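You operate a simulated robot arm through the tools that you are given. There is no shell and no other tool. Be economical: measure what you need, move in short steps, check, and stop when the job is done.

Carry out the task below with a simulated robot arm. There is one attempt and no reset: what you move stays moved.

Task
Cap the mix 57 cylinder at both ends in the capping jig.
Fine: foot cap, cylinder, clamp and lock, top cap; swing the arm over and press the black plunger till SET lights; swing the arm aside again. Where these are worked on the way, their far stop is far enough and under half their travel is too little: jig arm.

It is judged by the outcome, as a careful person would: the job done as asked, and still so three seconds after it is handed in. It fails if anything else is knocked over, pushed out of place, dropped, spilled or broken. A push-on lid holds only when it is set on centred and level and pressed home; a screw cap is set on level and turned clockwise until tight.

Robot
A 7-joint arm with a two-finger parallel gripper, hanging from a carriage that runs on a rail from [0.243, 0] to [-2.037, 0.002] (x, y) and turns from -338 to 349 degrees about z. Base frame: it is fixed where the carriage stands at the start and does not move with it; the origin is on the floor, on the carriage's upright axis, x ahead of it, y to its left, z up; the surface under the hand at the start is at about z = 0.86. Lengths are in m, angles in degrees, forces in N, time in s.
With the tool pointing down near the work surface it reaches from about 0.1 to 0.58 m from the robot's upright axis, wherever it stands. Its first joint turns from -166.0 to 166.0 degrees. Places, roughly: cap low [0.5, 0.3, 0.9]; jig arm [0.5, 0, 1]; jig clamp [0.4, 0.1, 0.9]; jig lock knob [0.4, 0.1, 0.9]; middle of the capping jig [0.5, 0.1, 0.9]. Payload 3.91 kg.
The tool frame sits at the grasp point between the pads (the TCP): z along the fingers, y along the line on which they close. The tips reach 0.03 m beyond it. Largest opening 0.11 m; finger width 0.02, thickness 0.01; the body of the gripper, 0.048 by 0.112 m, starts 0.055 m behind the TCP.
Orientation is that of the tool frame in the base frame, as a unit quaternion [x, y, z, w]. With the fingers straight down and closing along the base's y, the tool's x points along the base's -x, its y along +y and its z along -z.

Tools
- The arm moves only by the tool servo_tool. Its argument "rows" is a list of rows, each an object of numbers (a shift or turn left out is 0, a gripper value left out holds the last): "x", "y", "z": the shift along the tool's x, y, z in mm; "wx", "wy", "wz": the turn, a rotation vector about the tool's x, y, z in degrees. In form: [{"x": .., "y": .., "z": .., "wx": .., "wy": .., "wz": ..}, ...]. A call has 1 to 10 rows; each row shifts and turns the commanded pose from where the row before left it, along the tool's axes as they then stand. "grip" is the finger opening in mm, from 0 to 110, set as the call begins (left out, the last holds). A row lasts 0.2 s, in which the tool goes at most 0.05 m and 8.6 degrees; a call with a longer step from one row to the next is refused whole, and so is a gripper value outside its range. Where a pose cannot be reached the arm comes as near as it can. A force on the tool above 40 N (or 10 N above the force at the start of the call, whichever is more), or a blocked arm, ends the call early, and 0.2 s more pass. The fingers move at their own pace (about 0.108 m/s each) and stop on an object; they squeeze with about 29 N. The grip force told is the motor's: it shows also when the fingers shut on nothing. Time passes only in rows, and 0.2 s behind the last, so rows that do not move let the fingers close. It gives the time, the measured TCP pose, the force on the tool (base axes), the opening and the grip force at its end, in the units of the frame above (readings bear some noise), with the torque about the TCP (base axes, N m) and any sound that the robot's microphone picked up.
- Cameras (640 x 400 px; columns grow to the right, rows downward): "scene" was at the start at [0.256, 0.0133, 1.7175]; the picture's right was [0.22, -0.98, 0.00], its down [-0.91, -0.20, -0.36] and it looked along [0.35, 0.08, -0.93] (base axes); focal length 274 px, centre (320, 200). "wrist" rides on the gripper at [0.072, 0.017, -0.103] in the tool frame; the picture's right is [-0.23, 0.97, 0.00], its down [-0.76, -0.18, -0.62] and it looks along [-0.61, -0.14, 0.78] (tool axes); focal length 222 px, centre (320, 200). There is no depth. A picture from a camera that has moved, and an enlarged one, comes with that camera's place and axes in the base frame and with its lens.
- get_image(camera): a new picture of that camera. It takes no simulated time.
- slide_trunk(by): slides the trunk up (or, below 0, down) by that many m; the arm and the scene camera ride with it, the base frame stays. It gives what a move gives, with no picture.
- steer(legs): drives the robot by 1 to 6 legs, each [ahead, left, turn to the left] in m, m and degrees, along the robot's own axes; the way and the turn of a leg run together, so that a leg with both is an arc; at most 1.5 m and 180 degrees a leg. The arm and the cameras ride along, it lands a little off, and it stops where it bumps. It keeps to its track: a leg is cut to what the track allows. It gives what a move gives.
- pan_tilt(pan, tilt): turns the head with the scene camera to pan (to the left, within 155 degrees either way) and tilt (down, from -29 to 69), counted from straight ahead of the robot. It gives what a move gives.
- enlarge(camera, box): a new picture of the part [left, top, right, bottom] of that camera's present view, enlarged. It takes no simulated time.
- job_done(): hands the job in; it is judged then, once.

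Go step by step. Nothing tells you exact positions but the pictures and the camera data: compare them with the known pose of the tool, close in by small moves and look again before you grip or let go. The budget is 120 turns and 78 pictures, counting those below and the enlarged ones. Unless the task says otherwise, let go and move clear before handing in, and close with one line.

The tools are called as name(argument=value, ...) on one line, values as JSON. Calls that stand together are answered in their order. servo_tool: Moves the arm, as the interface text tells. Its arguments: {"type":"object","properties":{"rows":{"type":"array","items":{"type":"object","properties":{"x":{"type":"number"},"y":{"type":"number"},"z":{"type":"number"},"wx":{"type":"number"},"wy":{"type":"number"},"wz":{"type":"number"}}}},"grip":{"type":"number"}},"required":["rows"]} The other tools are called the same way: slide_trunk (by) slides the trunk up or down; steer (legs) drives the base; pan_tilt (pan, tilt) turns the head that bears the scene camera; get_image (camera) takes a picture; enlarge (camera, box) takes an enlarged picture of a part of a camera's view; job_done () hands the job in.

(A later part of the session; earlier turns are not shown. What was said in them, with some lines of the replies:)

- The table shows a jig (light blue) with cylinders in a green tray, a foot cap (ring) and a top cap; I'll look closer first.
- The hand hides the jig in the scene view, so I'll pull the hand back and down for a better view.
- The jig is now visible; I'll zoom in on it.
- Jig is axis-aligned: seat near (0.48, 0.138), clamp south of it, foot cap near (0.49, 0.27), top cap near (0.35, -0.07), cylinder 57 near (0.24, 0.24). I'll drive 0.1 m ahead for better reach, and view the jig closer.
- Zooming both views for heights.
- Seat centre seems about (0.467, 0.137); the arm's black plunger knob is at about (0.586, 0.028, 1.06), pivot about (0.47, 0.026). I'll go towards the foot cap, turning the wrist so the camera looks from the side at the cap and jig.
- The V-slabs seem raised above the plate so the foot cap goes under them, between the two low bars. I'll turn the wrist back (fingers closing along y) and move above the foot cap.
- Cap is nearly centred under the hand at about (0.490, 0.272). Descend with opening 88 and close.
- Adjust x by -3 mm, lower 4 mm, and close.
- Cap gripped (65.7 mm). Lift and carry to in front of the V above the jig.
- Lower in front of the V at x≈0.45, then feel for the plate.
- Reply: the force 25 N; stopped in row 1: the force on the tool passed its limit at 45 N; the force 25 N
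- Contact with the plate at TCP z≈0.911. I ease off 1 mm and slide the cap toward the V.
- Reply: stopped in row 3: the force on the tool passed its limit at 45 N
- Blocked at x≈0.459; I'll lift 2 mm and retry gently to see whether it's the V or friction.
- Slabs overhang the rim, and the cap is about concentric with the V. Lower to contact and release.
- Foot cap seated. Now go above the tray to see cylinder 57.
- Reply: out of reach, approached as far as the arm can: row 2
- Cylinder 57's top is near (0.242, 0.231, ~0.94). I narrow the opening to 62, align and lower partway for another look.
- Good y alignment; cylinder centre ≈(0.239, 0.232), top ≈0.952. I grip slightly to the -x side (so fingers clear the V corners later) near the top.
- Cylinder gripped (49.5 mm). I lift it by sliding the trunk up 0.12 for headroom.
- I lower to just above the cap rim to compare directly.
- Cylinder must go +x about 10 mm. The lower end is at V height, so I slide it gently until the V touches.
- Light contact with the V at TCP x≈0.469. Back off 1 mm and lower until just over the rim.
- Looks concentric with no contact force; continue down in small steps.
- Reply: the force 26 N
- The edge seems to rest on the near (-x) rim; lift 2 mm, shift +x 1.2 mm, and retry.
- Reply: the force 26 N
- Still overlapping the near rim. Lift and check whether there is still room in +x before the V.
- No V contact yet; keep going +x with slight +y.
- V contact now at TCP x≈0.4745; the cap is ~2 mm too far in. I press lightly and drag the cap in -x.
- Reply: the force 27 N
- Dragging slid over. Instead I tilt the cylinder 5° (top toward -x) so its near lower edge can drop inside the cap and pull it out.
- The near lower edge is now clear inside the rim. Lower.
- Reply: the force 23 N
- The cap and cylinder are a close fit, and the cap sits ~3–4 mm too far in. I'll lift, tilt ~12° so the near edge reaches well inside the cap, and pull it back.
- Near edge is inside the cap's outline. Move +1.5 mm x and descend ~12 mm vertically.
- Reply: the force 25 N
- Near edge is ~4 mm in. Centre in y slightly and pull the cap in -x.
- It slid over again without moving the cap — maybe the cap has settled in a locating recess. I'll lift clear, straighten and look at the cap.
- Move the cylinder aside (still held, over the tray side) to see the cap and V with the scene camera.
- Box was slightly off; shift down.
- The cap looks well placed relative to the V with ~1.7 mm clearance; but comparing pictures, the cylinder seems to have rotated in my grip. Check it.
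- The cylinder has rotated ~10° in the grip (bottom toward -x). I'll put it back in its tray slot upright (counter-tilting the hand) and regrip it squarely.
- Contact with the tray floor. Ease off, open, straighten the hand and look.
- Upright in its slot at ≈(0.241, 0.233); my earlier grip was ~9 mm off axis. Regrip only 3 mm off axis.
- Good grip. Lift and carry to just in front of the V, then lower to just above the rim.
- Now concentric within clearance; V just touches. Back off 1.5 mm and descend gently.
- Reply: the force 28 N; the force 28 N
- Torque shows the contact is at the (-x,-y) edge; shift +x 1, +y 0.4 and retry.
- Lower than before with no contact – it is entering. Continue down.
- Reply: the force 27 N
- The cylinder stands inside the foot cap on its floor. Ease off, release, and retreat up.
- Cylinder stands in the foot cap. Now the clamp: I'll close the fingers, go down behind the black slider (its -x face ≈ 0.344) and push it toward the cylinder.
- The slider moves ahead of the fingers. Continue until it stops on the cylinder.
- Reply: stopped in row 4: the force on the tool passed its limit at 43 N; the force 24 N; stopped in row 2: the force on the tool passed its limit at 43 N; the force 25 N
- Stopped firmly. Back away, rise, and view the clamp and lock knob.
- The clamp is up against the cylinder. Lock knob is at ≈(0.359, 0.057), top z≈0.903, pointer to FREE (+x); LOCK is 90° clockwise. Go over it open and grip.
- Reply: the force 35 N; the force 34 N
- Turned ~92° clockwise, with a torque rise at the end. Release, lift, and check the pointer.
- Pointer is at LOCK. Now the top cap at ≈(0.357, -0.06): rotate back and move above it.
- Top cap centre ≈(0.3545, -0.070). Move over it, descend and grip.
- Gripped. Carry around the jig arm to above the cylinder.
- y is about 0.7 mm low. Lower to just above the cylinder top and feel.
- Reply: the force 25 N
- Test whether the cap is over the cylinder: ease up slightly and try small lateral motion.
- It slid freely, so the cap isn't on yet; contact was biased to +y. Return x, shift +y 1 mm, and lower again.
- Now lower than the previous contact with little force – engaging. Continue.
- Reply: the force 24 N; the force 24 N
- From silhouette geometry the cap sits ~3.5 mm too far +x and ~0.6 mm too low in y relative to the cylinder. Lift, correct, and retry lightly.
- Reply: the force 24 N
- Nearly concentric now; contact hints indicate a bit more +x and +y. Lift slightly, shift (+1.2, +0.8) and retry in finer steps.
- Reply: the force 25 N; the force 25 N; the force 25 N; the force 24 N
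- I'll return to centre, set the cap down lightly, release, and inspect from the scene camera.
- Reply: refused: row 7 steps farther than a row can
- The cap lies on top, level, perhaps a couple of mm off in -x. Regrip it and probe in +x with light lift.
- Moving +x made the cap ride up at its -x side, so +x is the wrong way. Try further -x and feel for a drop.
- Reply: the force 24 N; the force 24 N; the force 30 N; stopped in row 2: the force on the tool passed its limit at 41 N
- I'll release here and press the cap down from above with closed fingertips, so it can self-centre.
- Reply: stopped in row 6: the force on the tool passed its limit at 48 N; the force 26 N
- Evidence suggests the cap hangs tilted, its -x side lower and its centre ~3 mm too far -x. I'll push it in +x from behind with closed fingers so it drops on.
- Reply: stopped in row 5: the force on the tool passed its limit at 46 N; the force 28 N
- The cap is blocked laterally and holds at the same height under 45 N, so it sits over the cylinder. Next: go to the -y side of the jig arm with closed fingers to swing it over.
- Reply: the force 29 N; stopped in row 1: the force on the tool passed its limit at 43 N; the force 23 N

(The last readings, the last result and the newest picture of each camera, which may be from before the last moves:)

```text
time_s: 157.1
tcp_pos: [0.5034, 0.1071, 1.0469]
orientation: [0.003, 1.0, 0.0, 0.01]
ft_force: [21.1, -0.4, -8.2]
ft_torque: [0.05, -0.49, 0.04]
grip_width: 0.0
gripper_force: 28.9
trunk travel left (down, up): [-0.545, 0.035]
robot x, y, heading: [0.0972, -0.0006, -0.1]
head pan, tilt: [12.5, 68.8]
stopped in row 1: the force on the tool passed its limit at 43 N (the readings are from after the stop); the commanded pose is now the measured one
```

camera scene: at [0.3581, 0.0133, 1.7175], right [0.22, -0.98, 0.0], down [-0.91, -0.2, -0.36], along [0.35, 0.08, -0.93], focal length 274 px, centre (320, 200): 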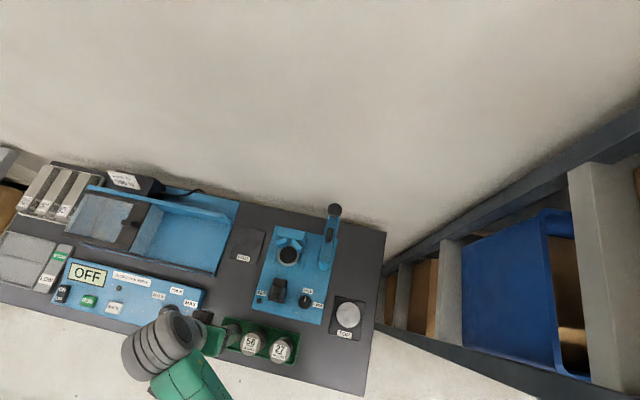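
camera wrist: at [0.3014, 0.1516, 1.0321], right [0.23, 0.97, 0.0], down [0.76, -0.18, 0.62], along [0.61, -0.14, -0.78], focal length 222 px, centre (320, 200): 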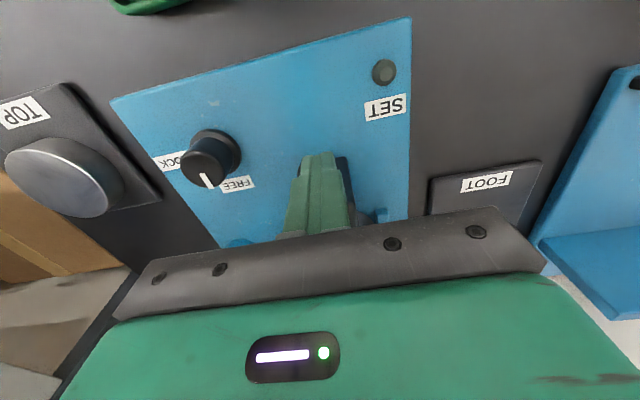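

The arm reached its far stop. Back off, rise, and press the plunger knob now expected at ≈(0.477, 0.138).

servo_tool(rows=[{"x": -6}, {"z": -35}, {"z": -35, "wy": 1}, {"x": 16, "y": 15}, {"x": 16, "y": 16}, {}])

servo_tool(rows=[{"z": 8}, {"z": 4}, {"z": 3}, {"z": 3}, {"z": 2}, {"z": 2}, {"z": 2}])

```text
time_s: 158.5
tcp_pos: [0.4726, 0.1351, 1.1159]
orientation: [0.003, 1.0, 0.0, -0.002]
ft_force: [0.0, 0.7, -0.4]
ft_torque: [0.02, -0.04, 0.0]
grip_width: 0.0
gripper_force: 28.6
trunk travel left (down, up): [-0.545, 0.035]
robot x, y, heading: [0.1027, 0.004, 0.1]
head pan, tilt: [12.5, 68.8]
```

```text
time_s: 160.1
tcp_pos: [0.4704, 0.1386, 1.0915]
orientation: [0.004, 1.0, -0.001, -0.003]
ft_force: [-0.1, -0.5, 3.4]
ft_torque: [-0.05, -0.04, -0.03]
grip_width: 0.0002
gripper_force: 28.7
trunk travel left (down, up): [-0.545, 0.035]
robot x, y, heading: [0.0999, -0.0, -0.2]
head pan, tilt: [12.5, 68.8]
```

Contact with the knob at tip z≈1.062. Centre by +4 mm x and press on.

servo_tool(rows=[{"z": -2}, {"x": -5}, {"z": 3}, {"z": 2}, {"z": 2}, {"z": 2}, {"z": 2}])

servo_tool(rows=[{"z": 2}, {"z": 2}, {"z": 2}, {"z": 2}])

```text
time_s: 161.1
tcp_pos: [0.477, 0.1384, 1.0918]
orientation: [0.003, 1.0, 0.0, -0.002]
ft_force: [-9.1, -2.6, 23.2]
ft_torque: [-0.08, 0.23, -0.2]
grip_width: 0.0002
gripper_force: 28.7
trunk travel left (down, up): [-0.545, 0.035]
robot x, y, heading: [0.1038, -0.001, 0.1]
head pan, tilt: [12.5, 68.8]
stopped in row 4: the force on the tool passed its limit at 44 N (the readings are from after the stop); the commanded pose is now the measured one
```

```text
time_s: 161.4
tcp_pos: [0.4766, 0.1375, 1.0908]
orientation: [0.003, 1.0, 0.001, 0.0]
ft_force: [-7.9, -2.6, 20.6]
ft_torque: [-0.07, 0.23, -0.14]
grip_width: 0.0001
gripper_force: 29.2
trunk travel left (down, up): [-0.545, 0.035]
robot x, y, heading: [0.1007, 0.0012, 0.1]
head pan, tilt: [12.5, 68.8]
stopped in row 1: the force on the tool passed its limit at 45 N (the readings are from after the stop); the commanded pose is now the measured one
```

servo_tool(rows=[{"z": 0.5}, {"z": 0.3}, {"z": 0.3}, {"z": 0.3}, {"z": 0.3}, {"z": 0.3}])

servo_tool(rows=[{"z": 0.5}, {"z": 0.5}, {"z": 0.5}, {"z": 0.5}, {"z": 0.5}, {"z": 0.5}])

```text
time_s: 162.0
tcp_pos: [0.4765, 0.1395, 1.0916]
orientation: [0.004, 1.0, 0.001, 0.0]
ft_force: [-9.2, -4.6, 19.3]
ft_torque: [-0.14, 0.23, -0.1]
grip_width: 0.0
gripper_force: 29.1
trunk travel left (down, up): [-0.545, 0.035]
robot x, y, heading: [0.1022, -0.0038, 0.1]
head pan, tilt: [12.5, 68.8]
stopped in row 2: the force on the tool passed its limit at 42 N (the readings are from after the stop); the commanded pose is now the measured one
```

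```text
time_s: 162.9
tcp_pos: [0.4777, 0.1381, 1.0923]
orientation: [0.005, 1.0, 0.001, 0.001]
ft_force: [-8.3, -5.8, 20.0]
ft_torque: [-0.16, 0.29, -0.11]
grip_width: 0.0002
gripper_force: 28.9
trunk travel left (down, up): [-0.545, 0.035]
robot x, y, heading: [0.1027, -0.0027, -0.1]
head pan, tilt: [12.5, 68.8]
stopped in row 4: the force on the tool passed its limit at 44 N (the readings are from after the stop); the commanded pose is now the measured one
```

Not travelling further at ~45 N; look at the jig and SET lamp.

enlarge(camera="scene", box=[235, 215, 347, 299])

```text
4.76 times, centred on (291, 257) of scene
camera zoom: at [0.3563, 0.0132, 1.8373], right [0.22, -0.98, 0.0], down [-0.91, -0.2, -0.36], along [0.35, 0.08, -0.93], focal length 1306 px, centre (458, -71)
```

zoom: 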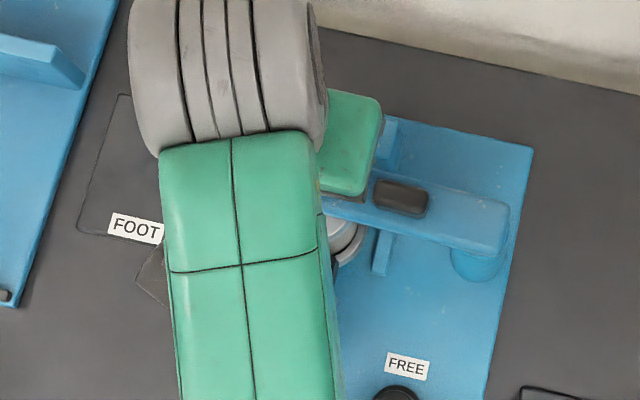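

The arm is over the cap. I'll ramp the press in small single steps so the force limit isn't tripped.

servo_tool(rows=[{"z": 0.5}])

servo_tool(rows=[{"z": 0.4}])

servo_tool(rows=[{"z": 0.4}])

servo_tool(rows=[{"z": 0.4}])

```text
time_s: 163.3
tcp_pos: [0.4782, 0.1381, 1.0911]
orientation: [0.005, 1.0, 0.001, 0.001]
ft_force: [-7.0, -5.3, 25.7]
ft_torque: [-0.14, 0.27, -0.11]
grip_width: 0.0
gripper_force: 29.2
trunk travel left (down, up): [-0.545, 0.035]
robot x, y, heading: [0.0999, -0.0017, 0.3]
head pan, tilt: [12.5, 68.8]
```

```text
time_s: 163.8
tcp_pos: [0.479, 0.14, 1.0922]
orientation: [0.005, 1.0, 0.0, 0.001]
ft_force: [-8.9, -4.7, 19.4]
ft_torque: [-0.15, 0.32, -0.07]
grip_width: 0.0
gripper_force: 29.5
trunk travel left (down, up): [-0.545, 0.035]
robot x, y, heading: [0.095, -0.0031, 0.3]
head pan, tilt: [12.5, 68.8]
stopped in row 1: the force on the tool passed its limit at 41 N (the readings are from after the stop); the commanded pose is now the measured one
```

```text
time_s: 164.2
tcp_pos: [0.479, 0.1381, 1.0915]
orientation: [0.004, 1.0, 0.001, 0.001]
ft_force: [-10.2, -7.7, 29.0]
ft_torque: [-0.22, 0.38, -0.14]
grip_width: 0.0
gripper_force: 29.4
trunk travel left (down, up): [-0.545, 0.035]
robot x, y, heading: [0.0975, 0.0004, 0.0]
head pan, tilt: [12.5, 68.8]
```

```text
time_s: 164.6
tcp_pos: [0.4785, 0.1398, 1.0908]
orientation: [0.005, 1.0, 0.001, 0.002]
ft_force: [-9.3, -6.4, 20.1]
ft_torque: [-0.17, 0.36, -0.06]
grip_width: 0.0
gripper_force: 29.3
trunk travel left (down, up): [-0.545, 0.035]
robot x, y, heading: [0.0992, 0.0037, -0.2]
head pan, tilt: [12.5, 68.8]
stopped in row 1: the force on the tool passed its limit at 45 N (the readings are from after the stop); the commanded pose is now the measured one
```

slide_trunk(by=-0.004)

```text
time_s: 164.9
tcp_pos: [0.4793, 0.1404, 1.0909]
orientation: [0.005, 1.0, 0.0, 0.002]
ft_force: [-6.2, -3.7, 13.7]
ft_torque: [-0.11, 0.29, -0.03]
grip_width: 0.0001
gripper_force: 29.2
trunk travel left (down, up): [-0.544, 0.036]
robot x, y, heading: [0.0997, 0.0024, 0.2]
head pan, tilt: [12.5, 68.8]
stopped: the force on the tool passed its limit at 49 N (the readings are from after the stop); the commanded pose is now the measured one
```

Re-deriving from the pictures, the cap is still ~2–3 mm too far +y (resting on its -y edge). I'll nudge it in -y from its +y side under the arm, using the same trick.

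servo_tool(rows=[{"z": -16}, {"y": 33, "x": 1}, {"y": 33}, {"z": 40}, {"z": 42}, {"z": 10}, {"y": -10}, {"y": -8}, {}])

servo_tool(rows=[{"y": -1.5}, {"y": -1.5}, {"y": -1.5}, {}])

```text
time_s: 166.9
tcp_pos: [0.4785, 0.1885, 1.0151]
orientation: [0.005, 1.0, 0.001, 0.003]
ft_force: [0.3, 0.4, -0.4]
ft_torque: [0.05, -0.02, 0.0]
grip_width: 0.0001
gripper_force: 28.6
trunk travel left (down, up): [-0.544, 0.036]
robot x, y, heading: [0.1005, 0.0026, 0.1]
head pan, tilt: [12.5, 68.8]
```

```text
time_s: 167.9
tcp_pos: [0.4796, 0.1838, 1.0162]
orientation: [0.006, 1.0, 0.001, 0.002]
ft_force: [-0.1, -0.4, 0.2]
ft_torque: [-0.02, 0.01, 0.02]
grip_width: 0.0001
gripper_force: 29.2
trunk travel left (down, up): [-0.544, 0.036]
robot x, y, heading: [0.1003, -0.0022, 0.2]
head pan, tilt: [12.5, 68.8]
```

servo_tool(rows=[{"y": -1}, {"y": -1}, {}])

servo_tool(rows=[{"y": -1}, {"y": -1}, {}])

servo_tool(rows=[{"y": -1}, {}])

servo_tool(rows=[{"y": -1}, {}])

```text
time_s: 168.7
tcp_pos: [0.4785, 0.1816, 1.015]
orientation: [0.005, 1.0, 0.001, 0.001]
ft_force: [-0.6, 0.6, 0.5]
ft_torque: [0.0, -0.01, -0.01]
grip_width: 0.0
gripper_force: 29.1
trunk travel left (down, up): [-0.544, 0.036]
robot x, y, heading: [0.0978, -0.0023, 0.0]
head pan, tilt: [12.5, 68.8]
```

```text
time_s: 169.5
tcp_pos: [0.4783, 0.1801, 1.0161]
orientation: [0.005, 1.0, 0.002, 0.002]
ft_force: [-0.3, 1.8, 0.2]
ft_torque: [0.03, -0.02, 0.02]
grip_width: 0.0002
gripper_force: 29.2
trunk travel left (down, up): [-0.544, 0.036]
robot x, y, heading: [0.0995, 0.0003, 0.4]
head pan, tilt: [12.5, 68.8]
```

```text
time_s: 170.1
tcp_pos: [0.4788, 0.178, 1.0163]
orientation: [0.005, 1.0, 0.003, 0.003]
ft_force: [-0.4, 2.6, 1.3]
ft_torque: [0.03, -0.01, -0.01]
grip_width: 0.0
gripper_force: 28.9
trunk travel left (down, up): [-0.544, 0.036]
robot x, y, heading: [0.0963, -0.0034, -0.1]
head pan, tilt: [12.5, 68.8]
```

```text
time_s: 170.7
tcp_pos: [0.479, 0.1774, 1.015]
orientation: [0.005, 1.0, 0.001, 0.002]
ft_force: [0.6, 1.3, 0.5]
ft_torque: [0.04, -0.03, 0.0]
grip_width: 0.0002
gripper_force: 29.0
trunk travel left (down, up): [-0.544, 0.036]
robot x, y, heading: [0.1001, 0.001, 0.3]
head pan, tilt: [12.5, 68.8]
```

The cap slid ~2.5 mm with a slight drop in force. Try the plunger again.

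servo_tool(rows=[{"y": 8}, {"z": -45}, {"z": -45}, {"y": -24}, {"y": -24}, {"z": 8}, {}])

servo_tool(rows=[{"z": 2}, {"z": 2}, {"z": 1}, {"z": 1}, {"z": 1}, {"z": 1}, {"z": 1}, {"z": 1}, {"z": 1}, {"z": 1}])

```text
time_s: 172.3
tcp_pos: [0.477, 0.14, 1.0976]
orientation: [0.006, 1.0, 0.001, 0.003]
ft_force: [0.4, 0.7, 1.0]
ft_torque: [0.02, 0.02, 0.03]
grip_width: 0.0
gripper_force: 29.0
trunk travel left (down, up): [-0.544, 0.036]
robot x, y, heading: [0.1023, 0.0017, 0.2]
head pan, tilt: [12.5, 68.8]
```

```text
time_s: 174.1
tcp_pos: [0.4783, 0.1378, 1.0914]
orientation: [0.005, 1.0, 0.002, 0.004]
ft_force: [-7.4, -1.6, 22.3]
ft_torque: [-0.08, 0.38, -0.1]
grip_width: 0.0
gripper_force: 29.5
trunk travel left (down, up): [-0.544, 0.036]
robot x, y, heading: [0.0961, 0.0017, -0.1]
head pan, tilt: [12.5, 68.8]
stopped in row 8: the force on the tool passed its limit at 43 N (the readings are from after the stop); the commanded pose is now the measured one
```

No plunger travel; use the last picture to view the SET lamp and the cap together from behind.

servo_tool(rows=[{"z": -15}, {"x": 43, "y": -9}, {"x": 43, "y": -8}, {}])

enlarge(camera="wrist", box=[220, 0, 460, 230])

```text
time_s: 175.1
tcp_pos: [0.3901, 0.1227, 1.1033]
orientation: [0.006, 1.0, 0.003, 0.004]
ft_force: [-0.6, -0.1, 0.3]
ft_torque: [0.02, 0.01, -0.02]
grip_width: 0.0001
gripper_force: 29.2
trunk travel left (down, up): [-0.544, 0.036]
robot x, y, heading: [0.1011, -0.0013, 0.1]
head pan, tilt: [12.5, 68.8]
```

```text
1.74 times, centred on (340, 115) of wrist
camera zoom: at [0.3175, 0.1377, 1.2047], right [0.24, 0.97, 0.0], down [0.76, -0.19, 0.63], along [0.61, -0.15, -0.78], focal length 386 px, centre (285, 348)
```

zoom: 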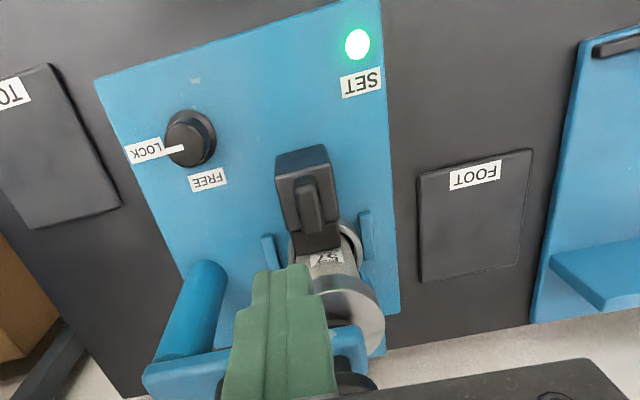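

The SET lamp is lit. Now swing the arm aside again, pushing it from its -x side back to its start.

servo_tool(rows=[{"x": -38, "y": -17}, {"z": 29}, {"z": 29}, {"x": -9}, {"x": -9}, {}])

servo_tool(rows=[{"x": -10.8, "y": 2.1}, {"x": -10.8, "y": 2.1}, {"x": -11, "y": -0.7}, {"x": -11, "y": -0.7}, {"x": -10.4, "y": -3.5}, {"x": -10.4, "y": -3.5}, {"x": -9.2, "y": -6.1}, {"x": -9.2, "y": -6.1}])

servo_tool(rows=[{"x": -7.2, "y": -8.3}, {"x": -7.2, "y": -8.3}, {"x": -5, "y": -10}, {"x": -5, "y": -10}, {"y": -4}, {}])

```text
time_s: 176.4
tcp_pos: [0.4487, 0.1038, 1.048]
orientation: [0.005, 1.0, 0.002, 0.003]
ft_force: [-0.3, 0.6, 0.5]
ft_torque: [0.02, 0.03, 0.0]
grip_width: 0.0
gripper_force: 29.4
trunk travel left (down, up): [-0.544, 0.036]
robot x, y, heading: [0.1005, -0.0046, 0.3]
head pan, tilt: [12.5, 68.8]
```

```text
time_s: 178.2
tcp_pos: [0.5315, 0.087, 1.0481]
orientation: [0.006, 1.0, 0.001, 0.003]
ft_force: [0.2, 1.0, 0.6]
ft_torque: [-0.03, -0.01, -0.04]
grip_width: 0.0
gripper_force: 28.6
trunk travel left (down, up): [-0.544, 0.036]
robot x, y, heading: [0.1003, 0.001, 0.1]
head pan, tilt: [12.5, 68.8]
```

```text
time_s: 179.7
tcp_pos: [0.5553, 0.05, 1.0475]
orientation: [0.004, 1.0, 0.003, 0.003]
ft_force: [6.5, 13.7, -9.8]
ft_torque: [0.34, -0.02, 0.21]
grip_width: 0.0
gripper_force: 29.0
trunk travel left (down, up): [-0.544, 0.036]
robot x, y, heading: [0.1011, -0.0006, 0.0]
head pan, tilt: [12.5, 68.8]
```

The arm met its home stop. Move clear of it and retreat.

servo_tool(rows=[{"y": 8}, {"z": -35}, {"z": -35}, {"x": 40, "y": 10}, {"x": 45}, {"x": 45}, {"x": 40}, {}])

```text
time_s: 181.4
tcp_pos: [0.3854, 0.0625, 1.119]
orientation: [0.005, 1.0, 0.002, 0.003]
ft_force: [0.1, -0.2, 0.6]
ft_torque: [0.0, 0.03, 0.02]
grip_width: 0.0
gripper_force: 29.3
trunk travel left (down, up): [-0.544, 0.036]
robot x, y, heading: [0.0971, -0.0014, 0.2]
head pan, tilt: [12.5, 68.8]
```

The hand is clear, the SET lamp was lit, and the arm is back at its home stop, so I'm handing in.

job_done()

```text
The job is handed in.
```

I capped the mix 57 cylinder at both ends and handed the job in: it is clamped with the knob at LOCK, the SET lamp lit after I pressed the plunger, and the jig arm was swung back until it met its stop. I had no pictures left after the lamp check, so I judged the arm's return by contact force only. I never saw directly that the top cap is fully home; the lit lamp is the evidence for that.
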